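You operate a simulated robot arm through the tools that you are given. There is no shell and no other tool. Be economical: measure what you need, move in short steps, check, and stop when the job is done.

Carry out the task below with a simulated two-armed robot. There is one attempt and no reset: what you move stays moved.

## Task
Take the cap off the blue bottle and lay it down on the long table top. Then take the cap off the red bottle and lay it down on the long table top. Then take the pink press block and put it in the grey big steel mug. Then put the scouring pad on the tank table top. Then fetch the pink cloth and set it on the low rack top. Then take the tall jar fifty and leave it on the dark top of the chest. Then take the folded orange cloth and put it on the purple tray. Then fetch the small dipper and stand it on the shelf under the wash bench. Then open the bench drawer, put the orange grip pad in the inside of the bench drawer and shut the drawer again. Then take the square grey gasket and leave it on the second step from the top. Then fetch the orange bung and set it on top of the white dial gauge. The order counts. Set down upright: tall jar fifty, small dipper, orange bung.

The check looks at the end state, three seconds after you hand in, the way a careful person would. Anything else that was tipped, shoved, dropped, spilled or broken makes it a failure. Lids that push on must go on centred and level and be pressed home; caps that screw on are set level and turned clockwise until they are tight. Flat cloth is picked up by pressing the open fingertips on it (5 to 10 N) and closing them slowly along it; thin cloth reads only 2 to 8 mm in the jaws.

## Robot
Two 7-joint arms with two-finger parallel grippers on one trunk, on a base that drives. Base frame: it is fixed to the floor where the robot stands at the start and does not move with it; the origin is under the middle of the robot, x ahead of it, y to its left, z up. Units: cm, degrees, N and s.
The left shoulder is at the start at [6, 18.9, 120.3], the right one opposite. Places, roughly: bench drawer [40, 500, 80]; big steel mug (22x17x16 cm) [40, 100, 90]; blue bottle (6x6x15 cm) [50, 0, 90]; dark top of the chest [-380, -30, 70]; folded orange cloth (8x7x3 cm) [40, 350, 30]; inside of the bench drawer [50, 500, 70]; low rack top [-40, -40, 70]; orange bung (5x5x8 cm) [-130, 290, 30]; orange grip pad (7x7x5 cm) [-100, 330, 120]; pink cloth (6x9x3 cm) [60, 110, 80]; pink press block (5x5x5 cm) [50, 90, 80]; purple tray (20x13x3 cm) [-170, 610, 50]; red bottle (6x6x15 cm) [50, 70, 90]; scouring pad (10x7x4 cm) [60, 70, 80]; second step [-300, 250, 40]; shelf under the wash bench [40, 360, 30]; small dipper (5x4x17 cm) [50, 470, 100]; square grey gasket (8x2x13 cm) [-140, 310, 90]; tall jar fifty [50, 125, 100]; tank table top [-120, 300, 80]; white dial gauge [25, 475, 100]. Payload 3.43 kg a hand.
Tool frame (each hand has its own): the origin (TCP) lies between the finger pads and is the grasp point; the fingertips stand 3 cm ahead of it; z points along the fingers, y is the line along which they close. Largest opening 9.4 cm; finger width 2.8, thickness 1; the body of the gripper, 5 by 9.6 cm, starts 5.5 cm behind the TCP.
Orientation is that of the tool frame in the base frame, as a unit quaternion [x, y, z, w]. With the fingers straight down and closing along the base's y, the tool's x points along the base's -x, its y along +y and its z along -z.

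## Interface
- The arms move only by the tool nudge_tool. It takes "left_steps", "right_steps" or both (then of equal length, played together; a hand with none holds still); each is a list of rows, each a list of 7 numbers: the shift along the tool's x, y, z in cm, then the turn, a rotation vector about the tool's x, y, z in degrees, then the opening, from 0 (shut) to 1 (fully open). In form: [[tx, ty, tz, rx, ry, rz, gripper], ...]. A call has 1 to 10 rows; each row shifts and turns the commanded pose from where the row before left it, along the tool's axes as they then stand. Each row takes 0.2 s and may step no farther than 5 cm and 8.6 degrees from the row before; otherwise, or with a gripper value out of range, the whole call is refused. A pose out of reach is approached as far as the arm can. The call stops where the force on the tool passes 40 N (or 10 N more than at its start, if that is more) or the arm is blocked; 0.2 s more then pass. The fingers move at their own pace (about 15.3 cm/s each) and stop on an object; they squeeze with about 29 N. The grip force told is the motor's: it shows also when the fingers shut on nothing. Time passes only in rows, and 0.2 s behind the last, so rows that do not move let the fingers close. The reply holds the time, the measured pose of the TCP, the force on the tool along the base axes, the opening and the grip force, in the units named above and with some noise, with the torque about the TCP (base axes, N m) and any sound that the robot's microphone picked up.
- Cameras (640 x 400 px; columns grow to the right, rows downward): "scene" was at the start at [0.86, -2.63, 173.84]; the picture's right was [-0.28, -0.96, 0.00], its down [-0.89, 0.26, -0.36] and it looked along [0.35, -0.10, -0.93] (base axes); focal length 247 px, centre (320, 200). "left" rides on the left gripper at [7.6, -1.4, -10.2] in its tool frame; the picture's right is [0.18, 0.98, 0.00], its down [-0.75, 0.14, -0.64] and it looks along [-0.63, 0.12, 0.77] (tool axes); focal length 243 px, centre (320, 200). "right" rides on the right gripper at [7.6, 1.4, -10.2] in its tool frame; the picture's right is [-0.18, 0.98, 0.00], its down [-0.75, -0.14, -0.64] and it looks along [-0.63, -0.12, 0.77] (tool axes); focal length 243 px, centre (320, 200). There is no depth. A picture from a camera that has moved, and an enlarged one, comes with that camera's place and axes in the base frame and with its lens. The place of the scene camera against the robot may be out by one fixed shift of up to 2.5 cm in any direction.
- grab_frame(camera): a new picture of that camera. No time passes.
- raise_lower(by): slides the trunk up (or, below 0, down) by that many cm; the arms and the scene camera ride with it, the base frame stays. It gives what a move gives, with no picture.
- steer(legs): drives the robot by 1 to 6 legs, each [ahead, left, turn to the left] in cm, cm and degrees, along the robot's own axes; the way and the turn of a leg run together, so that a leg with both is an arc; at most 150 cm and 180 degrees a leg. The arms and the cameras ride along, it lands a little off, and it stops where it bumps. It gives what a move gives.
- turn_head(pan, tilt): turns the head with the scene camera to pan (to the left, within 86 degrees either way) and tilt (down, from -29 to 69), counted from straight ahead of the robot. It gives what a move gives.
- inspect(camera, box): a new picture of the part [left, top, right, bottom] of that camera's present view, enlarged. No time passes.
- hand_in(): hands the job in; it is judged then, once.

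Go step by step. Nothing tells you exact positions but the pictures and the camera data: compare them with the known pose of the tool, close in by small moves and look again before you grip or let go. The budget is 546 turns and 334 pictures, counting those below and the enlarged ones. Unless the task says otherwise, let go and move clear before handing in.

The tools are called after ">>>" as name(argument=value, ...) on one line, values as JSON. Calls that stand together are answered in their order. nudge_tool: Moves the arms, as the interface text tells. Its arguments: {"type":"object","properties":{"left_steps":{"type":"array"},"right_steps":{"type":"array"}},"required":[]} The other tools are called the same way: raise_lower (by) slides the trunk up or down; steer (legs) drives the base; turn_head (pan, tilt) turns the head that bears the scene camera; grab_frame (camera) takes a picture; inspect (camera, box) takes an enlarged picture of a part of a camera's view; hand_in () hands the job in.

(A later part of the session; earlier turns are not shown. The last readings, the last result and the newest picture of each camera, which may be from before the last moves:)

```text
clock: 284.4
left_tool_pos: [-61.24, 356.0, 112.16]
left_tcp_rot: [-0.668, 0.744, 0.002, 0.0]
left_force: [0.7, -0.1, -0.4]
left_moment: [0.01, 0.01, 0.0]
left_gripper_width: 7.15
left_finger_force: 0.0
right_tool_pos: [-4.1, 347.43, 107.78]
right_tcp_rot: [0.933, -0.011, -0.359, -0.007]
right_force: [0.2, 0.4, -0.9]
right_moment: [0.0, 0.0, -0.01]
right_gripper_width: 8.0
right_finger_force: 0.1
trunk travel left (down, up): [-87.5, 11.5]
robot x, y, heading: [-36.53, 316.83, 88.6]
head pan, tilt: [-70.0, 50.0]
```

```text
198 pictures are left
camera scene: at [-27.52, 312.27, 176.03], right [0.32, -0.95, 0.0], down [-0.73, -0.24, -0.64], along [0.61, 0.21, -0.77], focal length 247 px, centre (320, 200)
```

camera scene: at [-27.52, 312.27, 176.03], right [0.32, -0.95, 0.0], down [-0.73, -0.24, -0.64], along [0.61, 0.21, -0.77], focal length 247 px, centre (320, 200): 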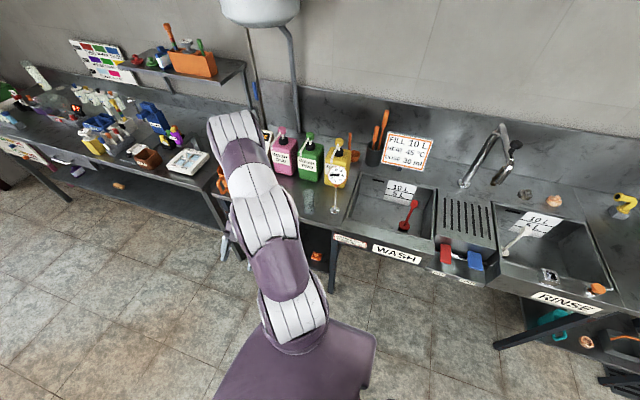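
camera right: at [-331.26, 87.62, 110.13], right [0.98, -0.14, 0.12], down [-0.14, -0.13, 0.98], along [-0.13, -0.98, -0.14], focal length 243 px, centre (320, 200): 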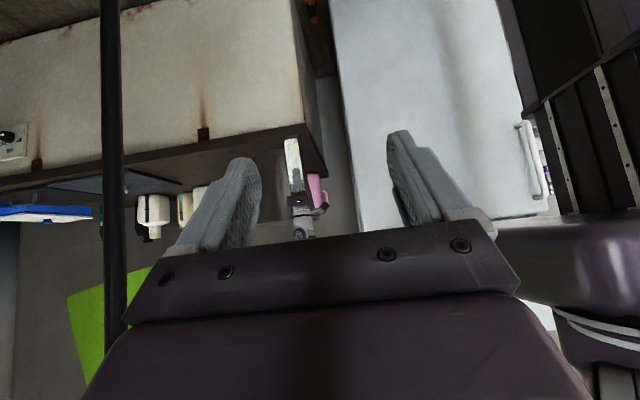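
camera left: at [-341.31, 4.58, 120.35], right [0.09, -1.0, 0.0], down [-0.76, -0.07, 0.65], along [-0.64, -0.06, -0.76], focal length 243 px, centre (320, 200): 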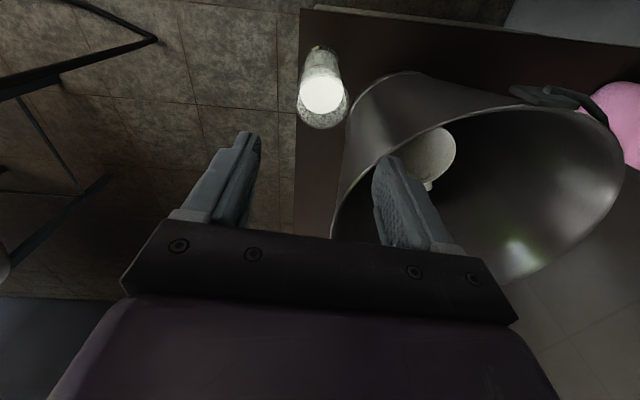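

>>> steer(legs=[[28, 6, 0], [0, 0, -89]])

>>> raise_lower(by=-50)

>>> turn_head(pan=0, tilt=40)

>>> grab_frame(camera="scene")

```text
clock: 290.2
left_tool_pos: [-3.01, 371.16, 112.23]
left_tcp_rot: [0.039, 0.999, 0.002, 0.003]
left_force: [1.3, 0.7, 0.9]
left_moment: [-0.01, 0.0, -0.02]
left_gripper_width: 7.16
left_finger_force: 0.0
right_tool_pos: [-9.81, 313.87, 107.71]
right_tcp_rot: [0.662, -0.657, -0.253, -0.254]
right_force: [-0.2, 0.4, -0.3]
right_moment: [0.0, 0.03, 0.01]
right_gripper_width: 7.98
right_finger_force: 0.0
trunk travel left (down, up): [-87.5, 11.5]
robot x, y, heading: [-41.42, 344.9, 0.4]
head pan, tilt: [-70.0, 50.0]
```

```text
refused: -50 is not a number from -40 to 40
```

```text
clock: 291.6
left_tool_pos: [-2.92, 371.24, 112.18]
left_tcp_rot: [0.04, 0.999, 0.001, 0.002]
left_force: [0.3, 0.3, -0.7]
left_moment: [-0.07, 0.02, 0.01]
left_gripper_width: 7.15
left_finger_force: 0.1
right_tool_pos: [-9.78, 313.83, 107.63]
right_tcp_rot: [0.663, -0.657, -0.252, -0.254]
right_force: [0.2, 0.4, 0.4]
right_moment: [0.02, -0.02, 0.0]
right_gripper_width: 8.0
right_finger_force: 0.1
trunk travel left (down, up): [-87.5, 11.5]
robot x, y, heading: [-41.35, 345.06, 0.4]
head pan, tilt: [0.0, 40.0]
```

```text
197 pictures are left
camera scene: at [-37.31, 344.02, 177.45], right [0.0, -1.0, 0.0], down [-0.64, 0.0, -0.77], along [0.77, 0.0, -0.64], focal length 247 px, centre (320, 200)
```

scene: 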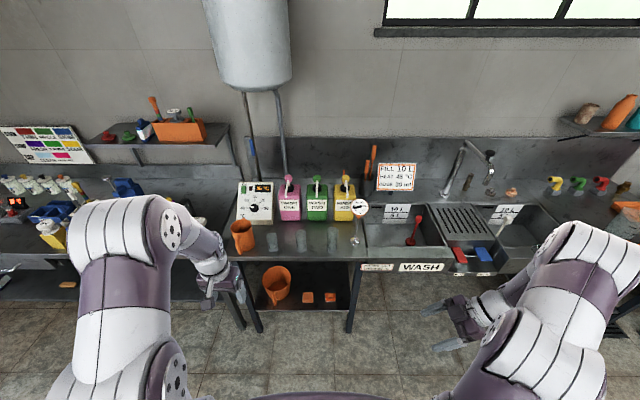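

>>> inspect(camera="scene", box=[220, 240, 380, 330])

>>> raise_lower(by=-40)

>>> grab_frame(camera="scene")

```text
4.00 times, centred on (300, 285) of scene
camera zoom: at [-37.31, 344.02, 177.45], right [0.0, -1.0, 0.0], down [-0.64, 0.0, -0.77], along [0.77, 0.0, -0.64], focal length 988 px, centre (400, -140)
```

zoom: 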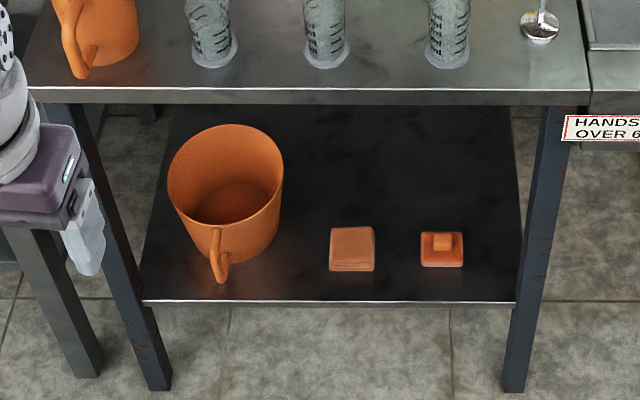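

```text
clock: 295.4
left_tool_pos: [-3.09, 371.18, 72.14]
left_tcp_rot: [0.039, 0.999, 0.002, 0.002]
left_force: [0.5, -0.2, 0.0]
left_moment: [-0.02, 0.03, 0.01]
left_gripper_width: 7.13
left_finger_force: 0.0
right_tool_pos: [-9.82, 313.87, 67.72]
right_tcp_rot: [0.662, -0.657, -0.254, -0.255]
right_force: [0.1, -0.9, 0.3]
right_moment: [0.02, -0.02, 0.0]
right_gripper_width: 7.95
right_finger_force: 0.0
trunk travel left (down, up): [-47.5, 51.5]
robot x, y, heading: [-41.44, 345.45, 0.2]
head pan, tilt: [0.0, 40.0]
```

```text
195 pictures are left
camera scene: at [-37.32, 344.04, 137.45], right [0.01, -1.0, 0.0], down [-0.64, 0.0, -0.77], along [0.77, 0.0, -0.64], focal length 247 px, centre (320, 200)
```

scene: 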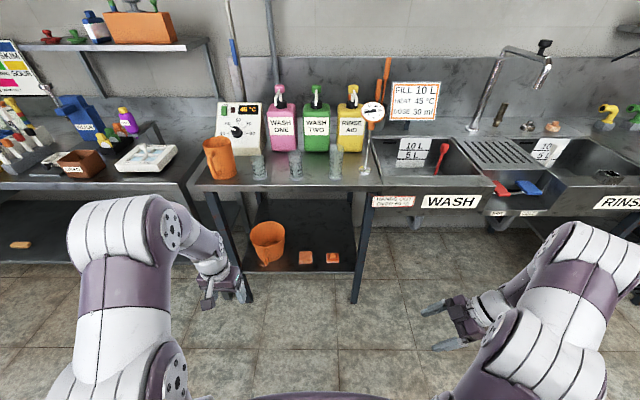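

>>> nudge_tool(left_steps=[[0, -2, 0, 0, -7, 0, 0.95], [0, -3, 0, 0, -7, 0, 0.95], [0, -4, 0, 0, -7, 0, 0.95], [0, -4, 0, 0, -7, 0, 0.95], [0, -4, 0, 0, -7, 0, 0.95], [0, -3, 0, 0, 0, 0, 0.95]])

>>> steer(legs=[[20, 0, 0]])

>>> grab_frame(camera="left")

```text
clock: 296.8
left_tool_pos: [-4.35, 351.24, 72.13]
left_tcp_rot: [0.038, 0.952, -0.009, 0.303]
left_force: [-0.4, -1.0, -0.1]
left_moment: [0.04, 0.0, 0.01]
left_gripper_width: 8.94
left_finger_force: 0.1
right_tool_pos: [-9.75, 313.83, 67.65]
right_tcp_rot: [0.662, -0.657, -0.254, -0.255]
right_force: [-0.9, 0.1, 0.3]
right_moment: [0.03, 0.02, -0.02]
right_gripper_width: 8.0
right_finger_force: 0.0
trunk travel left (down, up): [-47.5, 51.5]
robot x, y, heading: [-41.26, 344.84, 0.4]
head pan, tilt: [0.0, 40.0]
```

```text
clock: 298.4
left_tool_pos: [15.33, 351.44, 72.1]
left_tcp_rot: [0.037, 0.953, -0.011, 0.302]
left_force: [0.1, 0.5, 0.3]
left_moment: [-0.01, -0.01, -0.02]
left_gripper_width: 8.93
left_finger_force: 0.0
right_tool_pos: [9.92, 314.05, 67.59]
right_tcp_rot: [0.663, -0.656, -0.255, -0.254]
right_force: [0.4, -0.2, -0.6]
right_moment: [0.01, -0.01, -0.01]
right_gripper_width: 8.01
right_finger_force: 0.1
trunk travel left (down, up): [-47.5, 51.5]
robot x, y, heading: [-21.5, 345.56, 0.4]
head pan, tilt: [0.0, 40.0]
```

```text
194 pictures are left
camera left: at [3.03, 350.93, 76.08], right [-0.08, 0.99, -0.1], down [0.26, 0.12, 0.96], along [0.96, 0.05, -0.26], focal length 243 px, centre (320, 200)
```

left: 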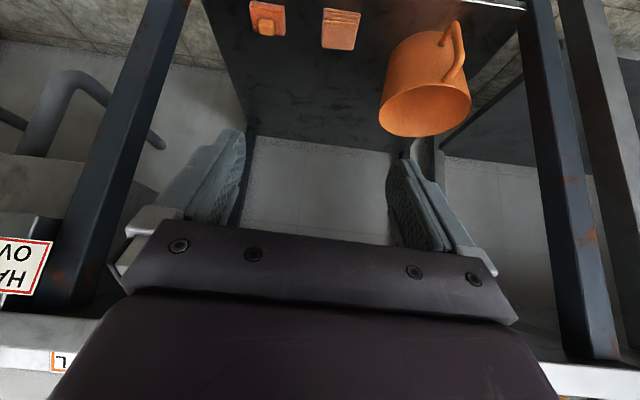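

>>> raise_lower(by=-25)

>>> grab_frame(camera="left")

```text
clock: 301.0
left_tool_pos: [15.11, 351.46, 47.23]
left_tcp_rot: [0.037, 0.952, -0.01, 0.303]
left_force: [0.2, -0.3, -0.3]
left_moment: [0.01, 0.02, 0.04]
left_gripper_width: 8.92
left_finger_force: 0.0
right_tool_pos: [9.85, 313.97, 42.74]
right_tcp_rot: [0.663, -0.657, -0.254, -0.254]
right_force: [-0.7, 0.0, -0.1]
right_moment: [-0.02, 0.01, -0.03]
right_gripper_width: 8.0
right_finger_force: 0.1
trunk travel left (down, up): [-22.5, 76.5]
robot x, y, heading: [-21.55, 345.17, 0.4]
head pan, tilt: [0.0, 40.0]
```

```text
193 pictures are left
camera left: at [2.96, 350.93, 51.11], right [-0.08, 0.99, -0.1], down [0.25, 0.12, 0.96], along [0.96, 0.05, -0.26], focal length 243 px, centre (320, 200)
```

left: 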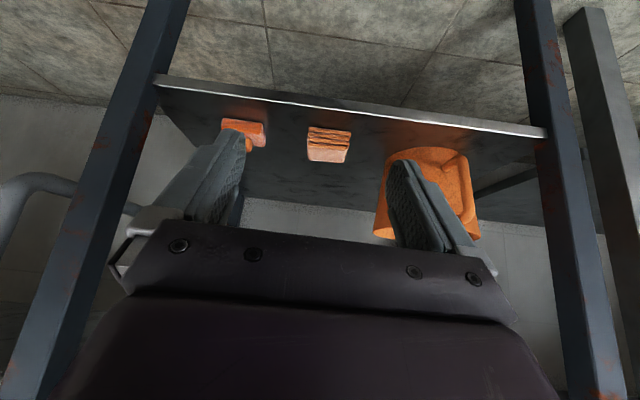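

>>> steer(legs=[[12, 0, 0]])

>>> grab_frame(camera="left")

```text
clock: 302.2
left_tool_pos: [27.34, 351.33, 47.2]
left_tcp_rot: [0.039, 0.952, -0.011, 0.303]
left_force: [-0.2, -0.6, -0.4]
left_moment: [0.01, 0.0, -0.03]
left_gripper_width: 8.93
left_finger_force: 0.1
right_tool_pos: [21.7, 314.0, 42.7]
right_tcp_rot: [0.662, -0.658, -0.254, -0.255]
right_force: [0.2, -0.2, 0.4]
right_moment: [-0.01, 0.01, -0.03]
right_gripper_width: 8.0
right_finger_force: 0.0
trunk travel left (down, up): [-22.5, 76.5]
robot x, y, heading: [-9.95, 345.3, 0.5]
head pan, tilt: [0.0, 40.0]
```

```text
192 pictures are left
camera left: at [14.94, 350.9, 51.11], right [-0.07, 0.99, -0.1], down [0.26, 0.12, 0.96], along [0.96, 0.04, -0.26], focal length 243 px, centre (320, 200)
```

left: 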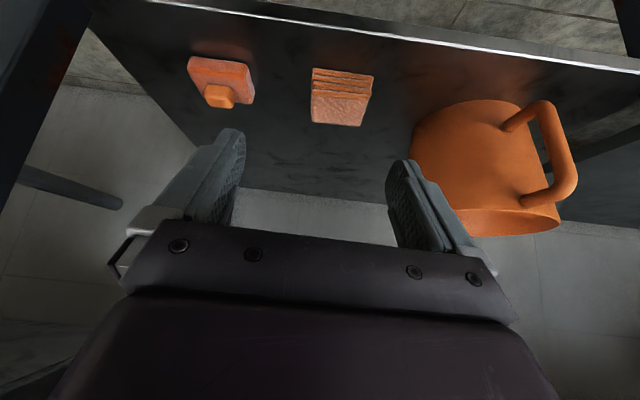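

>>> nudge_tool(left_steps=[[-0.6, 1.2, 3, 0, 0, 0, 0.92], [-0.7, 1.1, 3, 0, 0, 0, 0.92], [0, 0, 4, 0, 0, 0, 0.92], [0, 0, 2, 0, 0, 0, 0.92]])

>>> grab_frame(camera="left")

```text
clock: 303.2
left_tool_pos: [35.49, 352.97, 38.21]
left_tcp_rot: [0.039, 0.952, -0.011, 0.303]
left_force: [-0.6, 0.3, 0.5]
left_moment: [0.03, 0.02, 0.0]
left_gripper_width: 8.62
left_finger_force: 0.1
right_tool_pos: [21.72, 314.0, 42.76]
right_tcp_rot: [0.662, -0.658, -0.253, -0.255]
right_force: [0.6, -0.2, -0.1]
right_moment: [0.01, 0.01, 0.01]
right_gripper_width: 7.98
right_finger_force: 0.0
trunk travel left (down, up): [-22.5, 76.5]
robot x, y, heading: [-9.66, 344.99, 0.4]
head pan, tilt: [0.0, 40.0]
```

```text
191 pictures are left
camera left: at [23.2, 352.58, 42.07], right [-0.07, 0.99, -0.1], down [0.25, 0.12, 0.96], along [0.96, 0.04, -0.26], focal length 243 px, centre (320, 200)
```

left: 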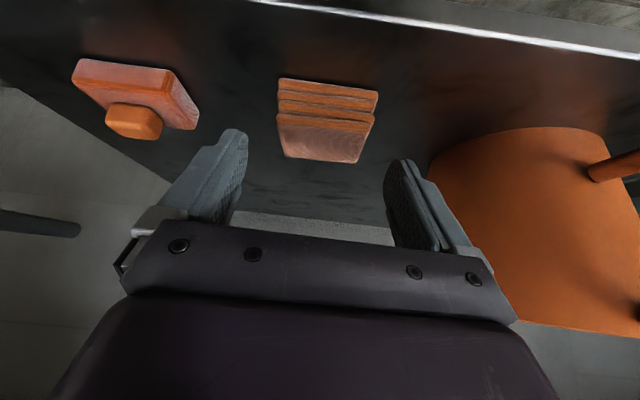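

>>> nudge_tool(left_steps=[[0, 0.3, 1.5, 0, 0, 0, 0.92], [0, 0, 1.0, 0, 0, 0, 0.92]])

>>> grab_frame(camera="left")

```text
clock: 303.8
left_tool_pos: [36.79, 353.23, 36.13]
left_tcp_rot: [0.039, 0.952, -0.011, 0.303]
left_force: [-0.6, 0.1, -0.9]
left_moment: [-0.03, -0.02, -0.02]
left_gripper_width: 8.64
left_finger_force: 0.2
right_tool_pos: [21.69, 314.06, 42.63]
right_tcp_rot: [0.662, -0.658, -0.254, -0.255]
right_force: [0.6, -0.5, 0.1]
right_moment: [-0.03, 0.03, -0.03]
right_gripper_width: 8.0
right_finger_force: 0.0
trunk travel left (down, up): [-22.5, 76.5]
robot x, y, heading: [-9.72, 345.12, 0.0]
head pan, tilt: [0.0, 40.0]
```

```text
190 pictures are left
camera left: at [24.49, 352.85, 40.02], right [-0.07, 0.99, -0.1], down [0.25, 0.12, 0.96], along [0.96, 0.04, -0.26], focal length 243 px, centre (320, 200)
```

left: 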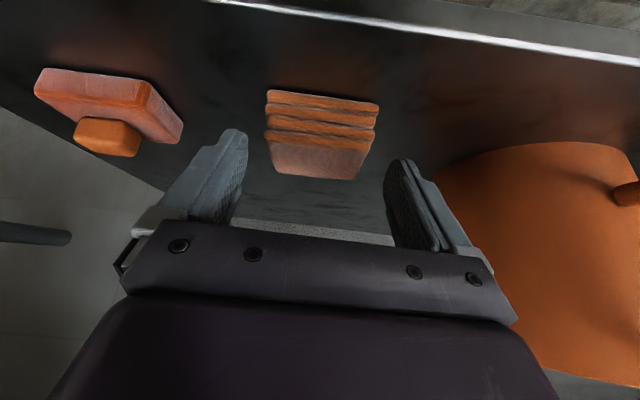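

>>> nudge_tool(left_steps=[[0, 0.1, 0.5, 0, 0, 0, 0.92], [0, 0, 0, 0, 0, 0, 0.8], [0, 0, 0, 0, 0, 0, 0.7], [0, 0, 0, 0, 0, 0, 0.5], [0, 0, 0, 0, 0, 0, 0.0], [0, 0, 0, 0, 0, 0, 0.0]])

>>> grab_frame(camera="left")

```text
clock: 305.2
left_tool_pos: [37.04, 353.29, 35.61]
left_tcp_rot: [0.038, 0.952, -0.01, 0.303]
left_force: [0.5, -0.3, 0.0]
left_moment: [0.01, -0.01, -0.02]
left_gripper_width: 6.89
left_finger_force: 28.8
right_tool_pos: [21.73, 313.92, 42.76]
right_tcp_rot: [0.662, -0.658, -0.254, -0.255]
right_force: [-0.3, -0.3, -0.1]
right_moment: [0.0, 0.02, -0.01]
right_gripper_width: 7.98
right_finger_force: 0.0
trunk travel left (down, up): [-22.5, 76.5]
robot x, y, heading: [-10.06, 345.01, 0.1]
head pan, tilt: [0.0, 40.0]
```

```text
189 pictures are left
camera left: at [24.85, 352.92, 39.64], right [-0.07, 0.99, -0.1], down [0.26, 0.12, 0.96], along [0.96, 0.04, -0.26], focal length 243 px, centre (320, 200)
```

left: 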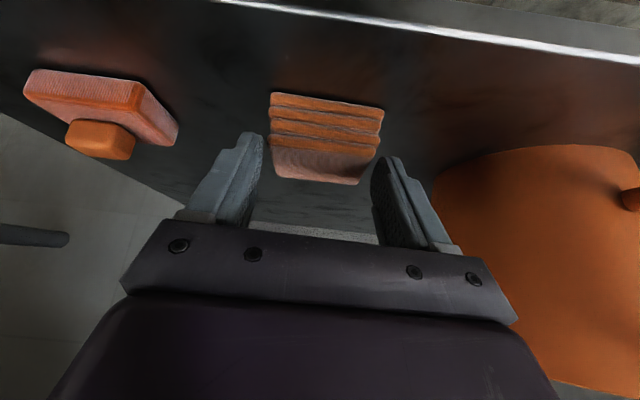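

>>> nudge_tool(left_steps=[[-0.58, 0, -0.82, 0, 0, 0, 0], [-1.15, 0, -1.63, 0, 0, 0, 0], [-1.15, 0, -1.63, 0, 0, 0, 0]])

>>> grab_frame(camera="left")

```text
clock: 306.0
left_tool_pos: [36.95, 353.13, 40.63]
left_tcp_rot: [0.038, 0.952, -0.011, 0.303]
left_force: [0.9, 0.6, -0.7]
left_moment: [0.0, 0.02, 0.01]
left_gripper_width: 6.91
left_finger_force: 28.7
right_tool_pos: [21.68, 314.06, 42.8]
right_tcp_rot: [0.662, -0.657, -0.254, -0.254]
right_force: [0.2, -0.3, 0.3]
right_moment: [0.02, 0.02, -0.01]
right_gripper_width: 8.01
right_finger_force: 0.0
trunk travel left (down, up): [-22.5, 76.5]
robot x, y, heading: [-9.68, 345.21, 0.3]
head pan, tilt: [0.0, 40.0]
```

```text
188 pictures are left
camera left: at [24.72, 352.66, 44.59], right [-0.07, 0.99, -0.1], down [0.26, 0.12, 0.96], along [0.96, 0.04, -0.26], focal length 243 px, centre (320, 200)
```

left: 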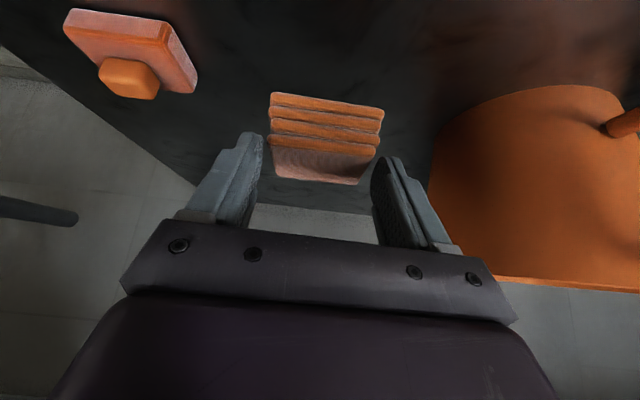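

>>> steer(legs=[[-38, 0, 0], [0, 0, 90]])

>>> raise_lower(by=40)

>>> turn_head(pan=15, tilt=25)

>>> grab_frame(camera="scene")

```text
clock: 312.3
left_tool_pos: [-56.09, 391.79, 40.57]
left_tcp_rot: [-0.65, 0.697, 0.207, 0.22]
left_force: [0.3, 0.2, -0.4]
left_moment: [-0.03, -0.04, 0.0]
left_gripper_width: 6.88
left_finger_force: 29.0
right_tool_pos: [-16.91, 376.79, 42.72]
right_tcp_rot: [0.933, 0.008, -0.36, 0.001]
right_force: [-0.6, 0.1, -0.6]
right_moment: [0.0, 0.01, 0.0]
right_gripper_width: 7.99
right_finger_force: 0.0
trunk travel left (down, up): [-22.5, 76.5]
robot x, y, heading: [-47.69, 344.97, 90.8]
head pan, tilt: [0.0, 40.0]
```

```text
clock: 316.1
left_tool_pos: [-56.25, 391.78, 80.58]
left_tcp_rot: [-0.65, 0.697, 0.207, 0.22]
left_force: [0.4, -0.6, -0.5]
left_moment: [-0.03, 0.0, -0.03]
left_gripper_width: 6.9
left_finger_force: 29.4
right_tool_pos: [-16.87, 376.85, 82.65]
right_tcp_rot: [0.933, 0.007, -0.359, 0.0]
right_force: [0.8, -1.0, 0.3]
right_moment: [0.0, 0.01, -0.02]
right_gripper_width: 8.01
right_finger_force: 0.0
trunk travel left (down, up): [-62.5, 36.5]
robot x, y, heading: [-47.62, 345.06, 90.7]
head pan, tilt: [0.0, 40.0]
```

```text
clock: 316.9
left_tool_pos: [-56.01, 391.7, 80.69]
left_tcp_rot: [-0.65, 0.697, 0.207, 0.22]
left_force: [0.5, -0.9, -0.8]
left_moment: [0.0, 0.03, 0.02]
left_gripper_width: 6.9
left_finger_force: 28.8
right_tool_pos: [-16.78, 376.96, 82.71]
right_tcp_rot: [0.933, 0.009, -0.359, 0.002]
right_force: [-1.0, 0.1, 0.2]
right_moment: [0.0, 0.0, 0.0]
right_gripper_width: 7.96
right_finger_force: 0.0
trunk travel left (down, up): [-62.5, 36.5]
robot x, y, heading: [-47.92, 345.32, 90.5]
head pan, tilt: [15.0, 25.0]
```

```text
187 pictures are left
camera scene: at [-48.73, 346.98, 154.78], right [0.96, 0.27, 0.0], down [0.12, -0.41, -0.91], along [-0.25, 0.87, -0.42], focal length 247 px, centre (320, 200)
```

scene: 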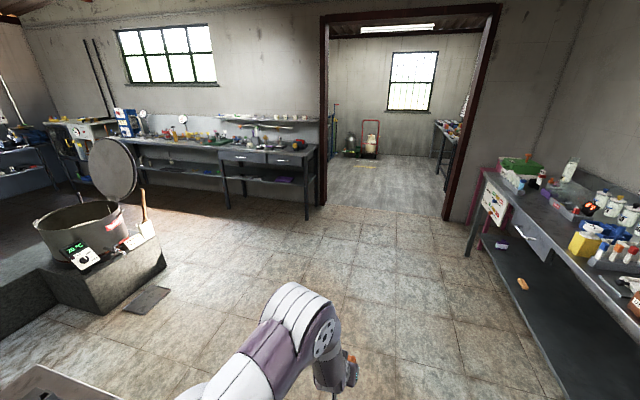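

>>> inspect(camera="scene", box=[200, 120, 340, 230])

```text
3.64 times, centred on (270, 175) of scene
camera zoom: at [-48.73, 346.98, 154.78], right [0.96, 0.27, 0.0], down [0.12, -0.41, -0.91], along [-0.25, 0.87, -0.42], focal length 898 px, centre (502, 291)
```

zoom: 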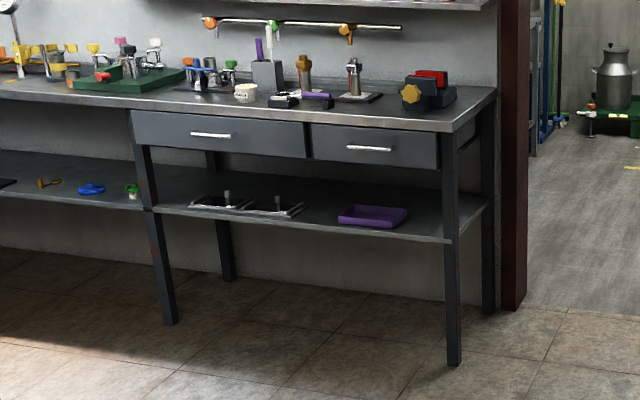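

>>> steer(legs=[[140, 0, 0], [0, 117, 0], [50, 0, 0]])

>>> turn_head(pan=10, tilt=35)

>>> grab_frame(camera="scene")

>>> grab_frame(camera="left")

```text
clock: 331.8
left_tool_pos: [-175.72, 576.16, 80.66]
left_tcp_rot: [-0.654, 0.693, 0.209, 0.219]
left_force: [0.7, 0.9, -0.4]
left_moment: [-0.03, -0.01, 0.0]
left_gripper_width: 6.91
left_finger_force: 29.4
right_tool_pos: [-136.45, 561.78, 82.75]
right_tcp_rot: [0.933, 0.014, -0.359, 0.004]
right_force: [1.2, 0.9, -0.5]
right_moment: [0.0, 0.0, -0.02]
right_gripper_width: 7.99
right_finger_force: 0.1
trunk travel left (down, up): [-62.5, 36.5]
robot x, y, heading: [-167.07, 529.5, 91.9]
head pan, tilt: [15.0, 25.0]
```

```text
clock: 332.5
left_tool_pos: [-175.83, 576.1, 80.69]
left_tcp_rot: [-0.654, 0.693, 0.209, 0.22]
left_force: [0.0, 0.0, -0.7]
left_moment: [0.02, 0.02, -0.02]
left_gripper_width: 6.91
left_finger_force: 28.9
right_tool_pos: [-136.31, 561.56, 82.6]
right_tcp_rot: [0.933, 0.013, -0.359, 0.003]
right_force: [-0.3, 0.2, -0.6]
right_moment: [0.0, -0.03, 0.06]
right_gripper_width: 7.99
right_finger_force: 0.0
trunk travel left (down, up): [-62.5, 36.5]
robot x, y, heading: [-166.68, 529.78, 91.6]
head pan, tilt: [10.0, 35.0]
```

```text
185 pictures are left
camera scene: at [-167.04, 531.09, 153.21], right [0.98, 0.2, 0.0], down [0.11, -0.56, -0.82], along [-0.16, 0.8, -0.57], focal length 247 px, centre (320, 200)
```

scene: 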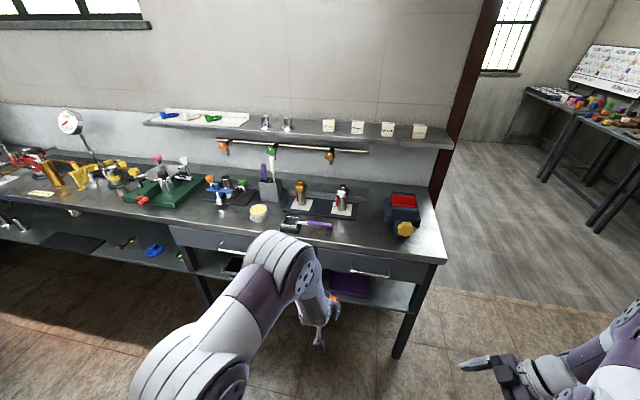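

```text
184 pictures are left
camera left: at [-175.13, 563.87, 84.58], right [-0.99, -0.09, -0.1], down [-0.12, 0.25, 0.96], along [-0.07, 0.96, -0.26], focal length 243 px, centre (320, 200)
```

left: 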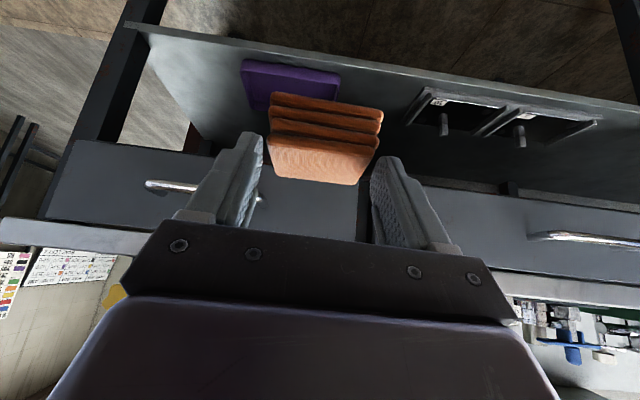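

>>> raise_lower(by=-24)

>>> grab_frame(camera="left")

```text
clock: 335.0
left_tool_pos: [-175.83, 576.04, 56.63]
left_tcp_rot: [-0.654, 0.693, 0.209, 0.219]
left_force: [0.1, 0.0, -1.0]
left_moment: [-0.04, 0.02, -0.01]
left_gripper_width: 6.88
left_finger_force: 29.3
right_tool_pos: [-136.33, 561.6, 58.72]
right_tcp_rot: [0.933, 0.014, -0.359, 0.004]
right_force: [1.1, 0.4, -0.2]
right_moment: [0.0, 0.0, -0.03]
right_gripper_width: 7.98
right_finger_force: 0.1
trunk travel left (down, up): [-38.5, 60.5]
robot x, y, heading: [-167.06, 529.61, 91.7]
head pan, tilt: [10.0, 35.0]
```

```text
183 pictures are left
camera left: at [-175.13, 563.88, 60.58], right [-0.99, -0.09, -0.1], down [-0.12, 0.25, 0.96], along [-0.07, 0.96, -0.26], focal length 243 px, centre (320, 200)
```

left: 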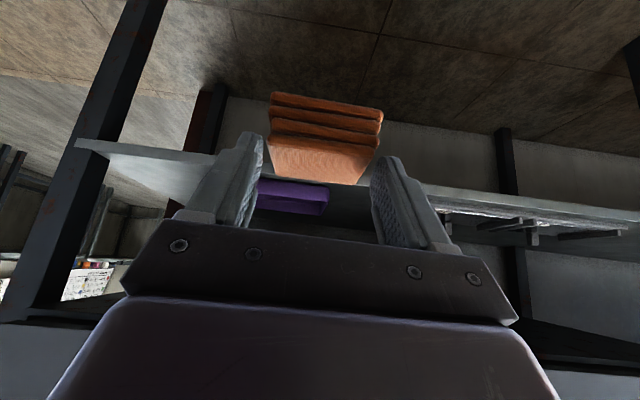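

>>> nudge_tool(left_steps=[[0, 0, 0, 0, -7.3, 0, 0], [0, 0, 0, 0, -7.3, 0, 0], [0, 0, 0, 0, -7.3, 0, 0]])

>>> steer(legs=[[12, -6, 0]])

>>> grab_frame(camera="left")

```text
clock: 335.8
left_tool_pos: [-176.0, 576.03, 56.7]
left_tcp_rot: [-0.603, 0.638, 0.33, 0.347]
left_force: [-0.1, -0.4, -0.4]
left_moment: [0.01, -0.03, -0.06]
left_gripper_width: 6.9
left_finger_force: 28.5
right_tool_pos: [-136.39, 561.67, 58.65]
right_tcp_rot: [0.933, 0.014, -0.359, 0.003]
right_force: [0.9, 0.1, -1.4]
right_moment: [-0.01, -0.01, 0.0]
right_gripper_width: 8.01
right_finger_force: 0.1
trunk travel left (down, up): [-38.5, 60.5]
robot x, y, heading: [-166.96, 529.7, 91.6]
head pan, tilt: [10.0, 35.0]
```

```text
clock: 337.1
left_tool_pos: [-170.49, 588.14, 56.59]
left_tcp_rot: [-0.604, 0.638, 0.33, 0.345]
left_force: [-0.1, 0.2, -0.4]
left_moment: [-0.01, 0.03, 0.0]
left_gripper_width: 6.9
left_finger_force: 29.6
right_tool_pos: [-130.82, 573.99, 58.67]
right_tcp_rot: [0.933, 0.016, -0.359, 0.004]
right_force: [0.7, 0.2, -0.2]
right_moment: [-0.01, 0.03, 0.0]
right_gripper_width: 7.99
right_finger_force: 0.0
trunk travel left (down, up): [-38.5, 60.5]
robot x, y, heading: [-161.23, 541.71, 92.0]
head pan, tilt: [10.0, 35.0]
```

```text
182 pictures are left
camera left: at [-169.66, 575.37, 55.79], right [-0.99, -0.05, -0.15], down [-0.14, -0.12, 0.98], along [-0.07, 0.99, 0.11], focal length 243 px, centre (320, 200)
```

left: 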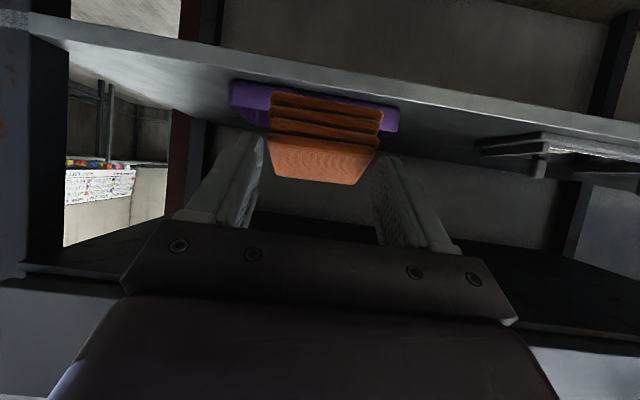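

>>> nudge_tool(left_steps=[[1.34, 0, 0.87, 0, 0, 0, 0]])

>>> steer(legs=[[12, 0, -2]])

>>> grab_frame(camera="left")

```text
clock: 337.5
left_tool_pos: [-170.36, 588.19, 55.05]
left_tcp_rot: [-0.604, 0.638, 0.33, 0.346]
left_force: [0.7, 1.2, 0.8]
left_moment: [0.0, -0.01, 0.01]
left_gripper_width: 6.9
left_finger_force: 29.1
right_tool_pos: [-130.79, 573.98, 58.66]
right_tcp_rot: [0.933, 0.017, -0.359, 0.004]
right_force: [0.6, 0.1, -0.4]
right_moment: [-0.04, -0.03, -0.01]
right_gripper_width: 7.96
right_finger_force: 0.0
trunk travel left (down, up): [-38.5, 60.5]
robot x, y, heading: [-161.07, 541.49, 91.7]
head pan, tilt: [10.0, 35.0]
```

```text
clock: 338.7
left_tool_pos: [-168.86, 600.37, 55.14]
left_tcp_rot: [-0.592, 0.649, 0.324, 0.352]
left_force: [1.0, 0.7, -0.8]
left_moment: [-0.03, 0.01, 0.01]
left_gripper_width: 6.88
left_finger_force: 28.7
right_tool_pos: [-129.81, 584.99, 58.64]
right_tcp_rot: [0.933, 0.0, -0.359, -0.002]
right_force: [0.8, 0.1, 0.1]
right_moment: [0.0, 0.0, 0.0]
right_gripper_width: 8.02
right_finger_force: 0.0
trunk travel left (down, up): [-38.5, 60.5]
robot x, y, heading: [-161.48, 553.68, 89.7]
head pan, tilt: [10.0, 35.0]
```

```text
181 pictures are left
camera left: at [-168.62, 587.63, 54.16], right [-0.99, -0.01, -0.15], down [-0.15, -0.12, 0.98], along [-0.03, 0.99, 0.11], focal length 243 px, centre (320, 200)
```

left: 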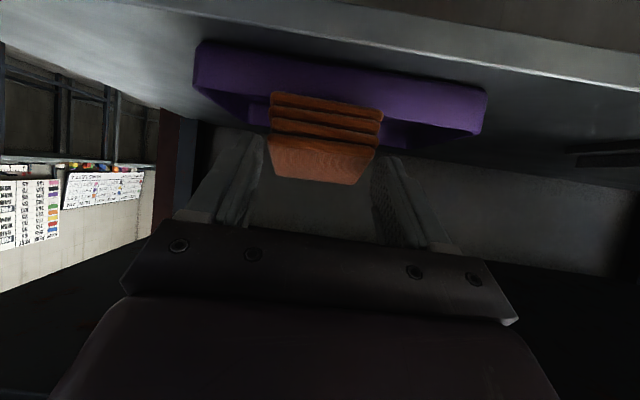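

>>> nudge_tool(left_steps=[[-0.8, 0.5, 0.2, 0, 0, 0, 0], [-1.1, 0.5, 1.6, 0, 0, 0, 0], [-1.2, 0, 1.9, 0, 0, 0, 0], [-1.1, 0, 1.9, 0, 0, 0, 0]])

>>> grab_frame(camera="left")

```text
clock: 339.7
left_tool_pos: [-169.18, 607.77, 55.6]
left_tcp_rot: [-0.593, 0.648, 0.324, 0.352]
left_force: [0.1, -0.4, -0.7]
left_moment: [-0.04, 0.0, -0.03]
left_gripper_width: 6.88
left_finger_force: 29.0
right_tool_pos: [-129.8, 584.91, 58.64]
right_tcp_rot: [0.933, 0.0, -0.359, -0.001]
right_force: [0.0, -0.8, 0.0]
right_moment: [0.03, -0.01, -0.01]
right_gripper_width: 8.01
right_finger_force: 0.1
trunk travel left (down, up): [-38.5, 60.5]
robot x, y, heading: [-161.23, 553.54, 89.9]
head pan, tilt: [10.0, 35.0]
```

```text
180 pictures are left
camera left: at [-169.04, 594.77, 54.82], right [-0.99, -0.01, -0.15], down [-0.15, -0.12, 0.98], along [-0.03, 0.99, 0.11], focal length 243 px, centre (320, 200)
```

left: 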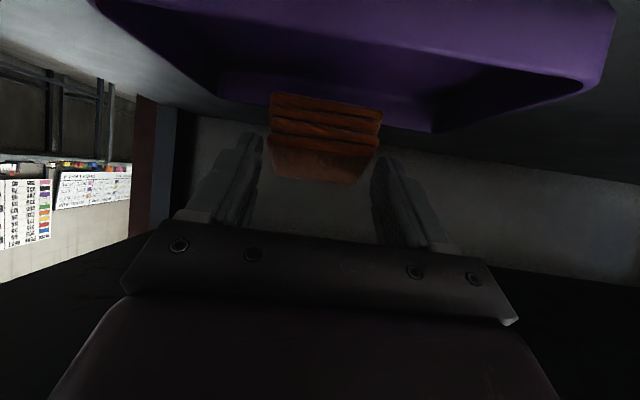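

>>> nudge_tool(left_steps=[[-0.81, 0.4, 1.26, 0, 0, 0, 0], [0.84, 0, 0.54, 0, 0, 0, 0], [0.84, 0, 0.54, 0, 0, 0, 0], [0.6, 0, 0.4, 0, 0, 0, 0]])

>>> nudge_tool(left_steps=[[0.34, 0, 0.22, 0, 0, 0, 0], [0.34, 0, 0.22, 0, 0, 0, 0]])

>>> grab_frame(camera="left")

```text
clock: 340.7
left_tool_pos: [-169.61, 609.0, 53.16]
left_tcp_rot: [-0.592, 0.647, 0.325, 0.354]
left_force: [-2.0, -3.7, 10.3]
left_moment: [0.64, 0.33, 0.28]
left_gripper_width: 6.87
left_finger_force: 29.5
right_tool_pos: [-130.01, 584.86, 58.64]
right_tcp_rot: [0.933, -0.001, -0.359, -0.003]
right_force: [0.4, -0.4, 0.1]
right_moment: [-0.03, 0.03, -0.03]
right_gripper_width: 7.97
right_finger_force: 0.0
trunk travel left (down, up): [-38.5, 60.5]
robot x, y, heading: [-161.46, 553.8, 89.9]
head pan, tilt: [10.0, 35.0]
```

```text
clock: 341.3
left_tool_pos: [-169.45, 609.08, 52.37]
left_tcp_rot: [-0.592, 0.645, 0.328, 0.355]
left_force: [-4.8, -3.4, 24.5]
left_moment: [0.93, -0.07, 0.08]
left_gripper_width: 6.9
left_finger_force: 28.8
right_tool_pos: [-129.88, 584.64, 58.79]
right_tcp_rot: [0.933, 0.001, -0.359, -0.003]
right_force: [0.1, -0.8, -0.4]
right_moment: [-0.04, -0.01, 0.0]
right_gripper_width: 7.97
right_finger_force: 0.0
trunk travel left (down, up): [-38.5, 60.5]
robot x, y, heading: [-161.32, 553.35, 89.6]
head pan, tilt: [10.0, 35.0]
```

```text
179 pictures are left
camera left: at [-169.26, 596.18, 51.46], right [-0.99, -0.01, -0.15], down [-0.15, -0.13, 0.98], along [-0.03, 0.99, 0.12], focal length 243 px, centre (320, 200)
```

left: 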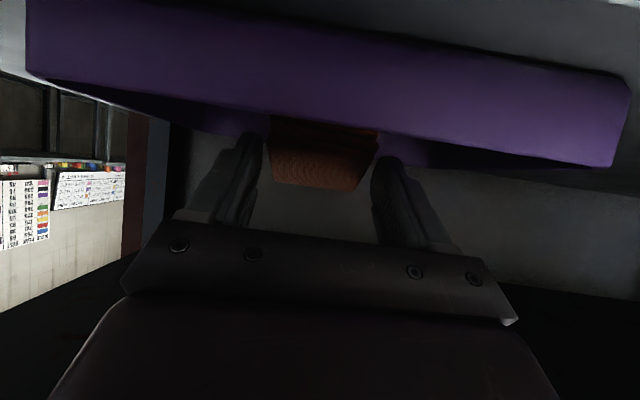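

>>> nudge_tool(left_steps=[[-0.3, 0, -0.2, 0, 0, 0, 0], [0, 0, 0, 0, 0, 0, 0.76], [0, 0, 0, 0, 0, 0, 0.82], [0, 0, 0, 0, 0, 0, 0.9], [0, 0, 0, 0, 0, 0, 0.95]])

>>> grab_frame(camera="left")

```text
clock: 342.5
left_tool_pos: [-169.56, 608.89, 52.48]
left_tcp_rot: [-0.593, 0.648, 0.325, 0.351]
left_force: [0.5, -0.5, -0.2]
left_moment: [0.01, 0.0, -0.02]
left_gripper_width: 8.9
left_finger_force: 0.1
right_tool_pos: [-129.83, 584.74, 58.77]
right_tcp_rot: [0.933, 0.0, -0.36, -0.002]
right_force: [0.0, 0.2, 0.2]
right_moment: [0.01, -0.05, 0.0]
right_gripper_width: 7.99
right_finger_force: 0.1
trunk travel left (down, up): [-38.5, 60.5]
robot x, y, heading: [-161.3, 553.5, 89.9]
head pan, tilt: [10.0, 35.0]
```

```text
178 pictures are left
camera left: at [-169.31, 596.1, 51.59], right [-0.99, -0.01, -0.15], down [-0.15, -0.12, 0.98], along [-0.03, 0.99, 0.11], focal length 243 px, centre (320, 200)
```

left: 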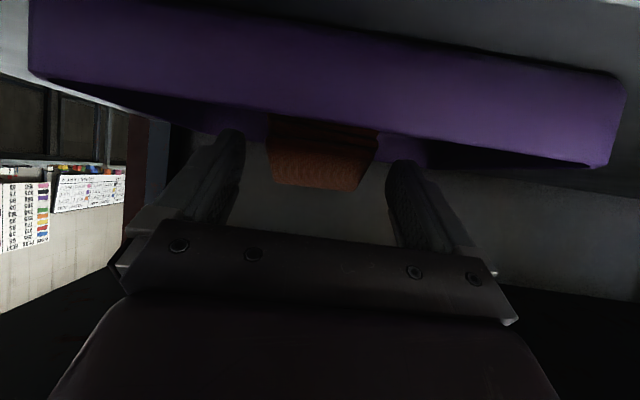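

>>> nudge_tool(left_steps=[[0, 0, -1, 0, 0, 0, 0.95], [0, 0, -1, 0, 0, 0, 0.95], [0, 0, -2, 0, 0, 0, 0.95]])

>>> grab_frame(camera="left")

```text
clock: 343.3
left_tool_pos: [-169.81, 605.55, 54.72]
left_tcp_rot: [-0.593, 0.648, 0.324, 0.352]
left_force: [0.8, -0.3, -1.2]
left_moment: [0.02, -0.01, -0.02]
left_gripper_width: 8.97
left_finger_force: 0.1
right_tool_pos: [-129.9, 584.94, 58.67]
right_tcp_rot: [0.933, 0.001, -0.359, -0.002]
right_force: [-0.2, 0.2, 0.2]
right_moment: [0.01, 0.01, 0.0]
right_gripper_width: 7.98
right_finger_force: 0.1
trunk travel left (down, up): [-38.5, 60.5]
robot x, y, heading: [-161.45, 553.42, 89.5]
head pan, tilt: [10.0, 35.0]
```

```text
177 pictures are left
camera left: at [-169.49, 592.71, 53.75], right [-0.99, -0.01, -0.15], down [-0.15, -0.12, 0.98], along [-0.03, 0.99, 0.11], focal length 243 px, centre (320, 200)
```

left: 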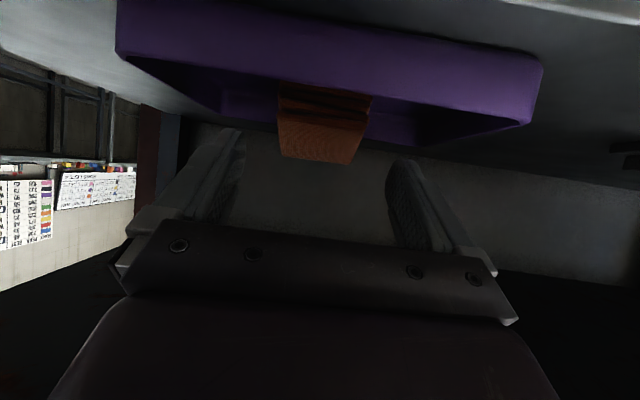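

>>> nudge_tool(left_steps=[[2.7, 0, -4.2, 0, 0, 0, 0.95], [2.7, 0, -4.2, 0, 0, 0, 0.95], [-2.5, 0, -1.6, 0, 0, 0, 0.95], [-2.5, 0, -1.6, 0, 0, 0, 0.95]])

>>> nudge_tool(left_steps=[[-2.5, 0, -1.6, 0, 7, 0, 0.95], [-2.5, 0, -1.6, 0, 7, 0, 0.95]])

>>> grab_frame(camera="left")

```text
clock: 344.3
left_tool_pos: [-170.91, 595.86, 60.34]
left_tcp_rot: [-0.593, 0.648, 0.325, 0.351]
left_force: [0.9, 0.2, -0.6]
left_moment: [-0.05, -0.01, -0.02]
left_gripper_width: 8.92
left_finger_force: 0.2
right_tool_pos: [-129.84, 584.8, 58.76]
right_tcp_rot: [0.933, 0.0, -0.359, -0.002]
right_force: [-1.0, -0.7, -0.2]
right_moment: [0.01, 0.02, -0.01]
right_gripper_width: 7.97
right_finger_force: 0.0
trunk travel left (down, up): [-38.5, 60.5]
robot x, y, heading: [-161.16, 553.87, 89.6]
head pan, tilt: [10.0, 35.0]
```

```text
clock: 344.9
left_tool_pos: [-170.72, 596.16, 66.4]
left_tcp_rot: [-0.628, 0.686, 0.249, 0.269]
left_force: [-0.1, 0.3, 0.4]
left_moment: [-0.02, 0.0, -0.02]
left_gripper_width: 8.95
left_finger_force: 0.0
right_tool_pos: [-129.8, 584.84, 58.65]
right_tcp_rot: [0.933, 0.0, -0.359, -0.002]
right_force: [-0.4, 1.2, 0.9]
right_moment: [-0.01, 0.01, -0.01]
right_gripper_width: 8.02
right_finger_force: 0.1
trunk travel left (down, up): [-38.5, 60.5]
robot x, y, heading: [-161.24, 553.84, 89.7]
head pan, tilt: [10.0, 35.0]
```

```text
176 pictures are left
camera left: at [-170.43, 583.56, 68.77], right [-0.99, -0.05, -0.12], down [-0.13, 0.12, 0.98], along [-0.03, 0.99, -0.13], focal length 243 px, centre (320, 200)
```

left: 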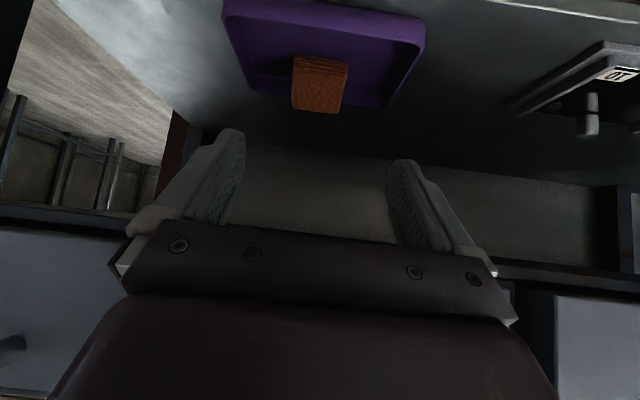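

>>> inspect(camera="left", box=[210, 0, 440, 130])

```text
2.78 times, centred on (325, 65) of left
camera zoom: at [-170.43, 583.56, 68.77], right [-0.99, -0.05, -0.12], down [-0.13, 0.12, 0.98], along [-0.03, 0.99, -0.13], focal length 675 px, centre (306, 576)
```

zoom: 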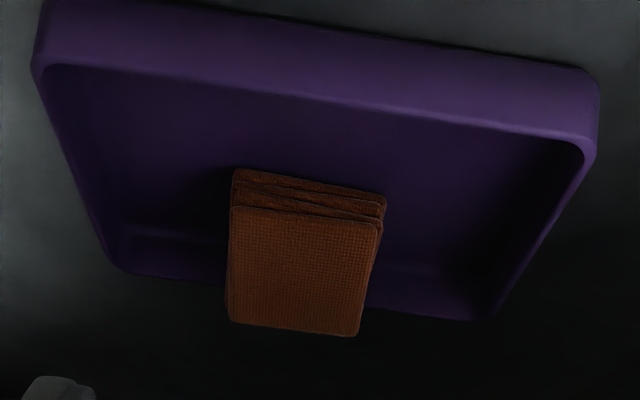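

>>> nudge_tool(left_steps=[[0, 0, 0, 0, -7, 0, 0.92], [0, 0, 0, 0, -7, 0, 0.92], [2.5, 0, 1.6, 0, 0, 0, 0.92], [2.5, 0, 1.6, 0, 0, 0, 0.92], [2.5, 0, 1.6, 0, 0, 0, 0.92], [2.0, 0, 1.2, 0, 0, 0, 0.92]])

>>> grab_frame(camera="left")

```text
clock: 346.3
left_tool_pos: [-170.68, 595.92, 55.25]
left_tcp_rot: [-0.593, 0.648, 0.324, 0.351]
left_force: [0.0, 0.3, -0.8]
left_moment: [-0.04, -0.01, 0.01]
left_gripper_width: 8.66
left_finger_force: 0.0
right_tool_pos: [-129.91, 584.93, 58.7]
right_tcp_rot: [0.933, -0.001, -0.359, -0.003]
right_force: [0.2, 0.4, -0.1]
right_moment: [-0.01, 0.01, -0.01]
right_gripper_width: 8.0
right_finger_force: 0.1
trunk travel left (down, up): [-38.5, 60.5]
robot x, y, heading: [-161.55, 553.35, 89.9]
head pan, tilt: [10.0, 35.0]
```

```text
174 pictures are left
camera left: at [-170.45, 583.13, 54.36], right [-0.99, -0.01, -0.15], down [-0.15, -0.12, 0.98], along [-0.03, 0.99, 0.12], focal length 243 px, centre (320, 200)
```

left: 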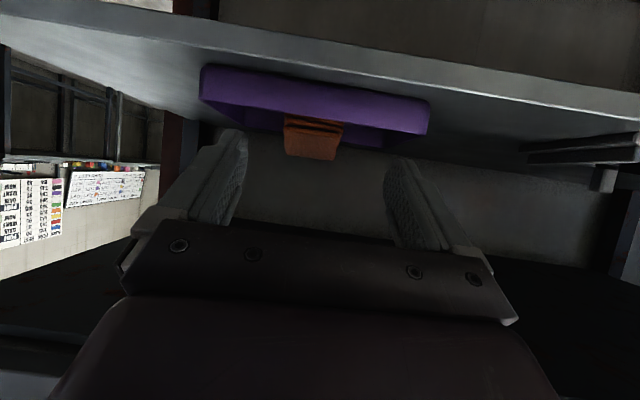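

>>> nudge_tool(left_steps=[[-1.77, -0.2, 3.14, 0, 0, 0, 0.92], [-1.77, -0.2, 3.14, 0, 0, 0, 0.92], [-1.77, -0.2, 3.14, 0, 0, 0, 0.92], [-1.77, -0.2, 3.14, 0, 0, 0, 0.92]])

>>> grab_frame(camera="left")

```text
clock: 347.3
left_tool_pos: [-168.4, 610.25, 54.33]
left_tcp_rot: [-0.593, 0.648, 0.324, 0.351]
left_force: [-1.2, 1.3, -0.5]
left_moment: [0.0, -0.02, -0.03]
left_gripper_width: 8.66
left_finger_force: 0.0
right_tool_pos: [-129.76, 584.87, 58.7]
right_tcp_rot: [0.933, 0.0, -0.359, -0.003]
right_force: [0.0, -0.7, 0.1]
right_moment: [0.0, 0.0, 0.01]
right_gripper_width: 7.97
right_finger_force: 0.1
trunk travel left (down, up): [-38.5, 60.5]
robot x, y, heading: [-161.25, 553.77, 89.4]
head pan, tilt: [10.0, 35.0]
```

```text
173 pictures are left
camera left: at [-168.11, 597.41, 53.54], right [-0.99, -0.01, -0.15], down [-0.15, -0.12, 0.98], along [-0.03, 0.99, 0.11], focal length 243 px, centre (320, 200)
```

left: 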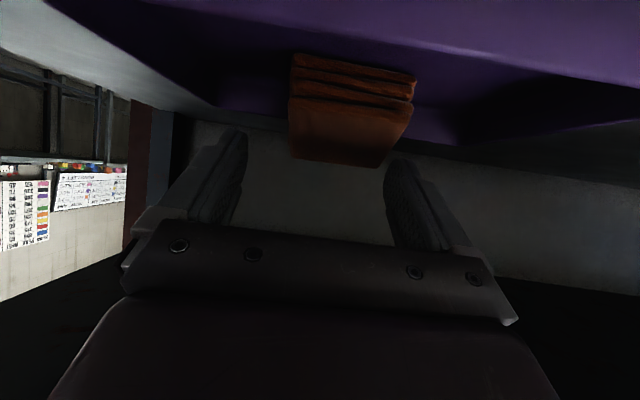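

>>> nudge_tool(left_steps=[[0, 1.5, 0, 0, 0, 0, 0.92], [1.0, 0, 0.65, 0, 0, 0, 0.92], [0, 0, 0, 0, 0, 0, 0.8], [0, 0, 0, 0, 0, 0, 0.7], [0, 0, 0, 0, 0, 0, 0.3], [0, 0, 0, 0, 0, 0, 0]])

>>> grab_frame(camera="left")

```text
clock: 348.7
left_tool_pos: [-169.99, 610.42, 53.21]
left_tcp_rot: [-0.593, 0.649, 0.323, 0.351]
left_force: [0.4, -0.5, -0.2]
left_moment: [-0.01, -0.06, 0.03]
left_gripper_width: 6.98
left_finger_force: 28.6
right_tool_pos: [-129.79, 584.99, 58.56]
right_tcp_rot: [0.933, 0.0, -0.359, -0.002]
right_force: [0.2, 0.6, 0.7]
right_moment: [-0.02, 0.01, -0.02]
right_gripper_width: 7.99
right_finger_force: 0.0
trunk travel left (down, up): [-38.5, 60.5]
robot x, y, heading: [-161.72, 553.35, 89.6]
head pan, tilt: [10.0, 35.0]
```

```text
172 pictures are left
camera left: at [-169.72, 597.56, 52.33], right [-0.99, -0.01, -0.15], down [-0.15, -0.12, 0.98], along [-0.03, 0.99, 0.11], focal length 243 px, centre (320, 200)
```

left: 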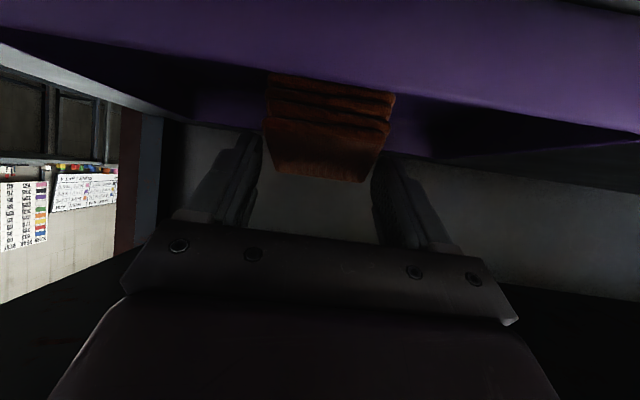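

>>> nudge_tool(left_steps=[[-0.8, 0, -0.5, 0, 0, 0, 0], [1.0, 0, -1.55, 0, 0, 0, 0], [1.0, 0, -1.55, 0, 0, 0, 0], [0.6, 0, 0.4, 0, 0, 0, 0]])

>>> grab_frame(camera="left")

```text
clock: 349.7
left_tool_pos: [-170.37, 606.67, 53.57]
left_tcp_rot: [-0.592, 0.648, 0.324, 0.352]
left_force: [-0.1, 0.2, -0.6]
left_moment: [0.0, -0.01, 0.0]
left_gripper_width: 6.94
left_finger_force: 29.2
right_tool_pos: [-129.74, 584.89, 58.62]
right_tcp_rot: [0.933, 0.0, -0.359, -0.002]
right_force: [0.1, -0.1, -0.8]
right_moment: [-0.02, 0.0, 0.01]
right_gripper_width: 8.0
right_finger_force: 0.1
trunk travel left (down, up): [-38.5, 60.5]
robot x, y, heading: [-161.41, 553.65, 89.8]
head pan, tilt: [10.0, 35.0]
```

```text
171 pictures are left
camera left: at [-170.11, 593.9, 52.6], right [-0.99, -0.01, -0.15], down [-0.15, -0.12, 0.98], along [-0.03, 0.99, 0.11], focal length 243 px, centre (320, 200)
```

left: 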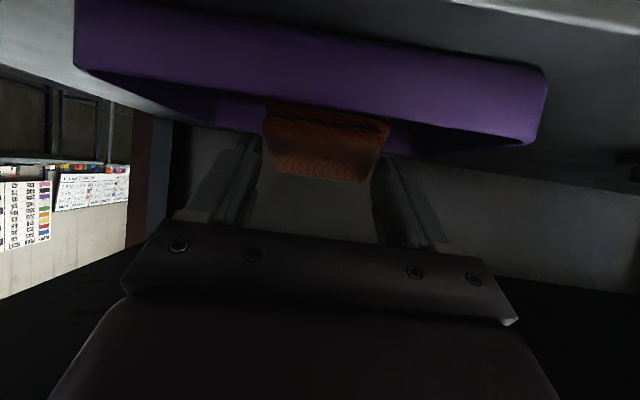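

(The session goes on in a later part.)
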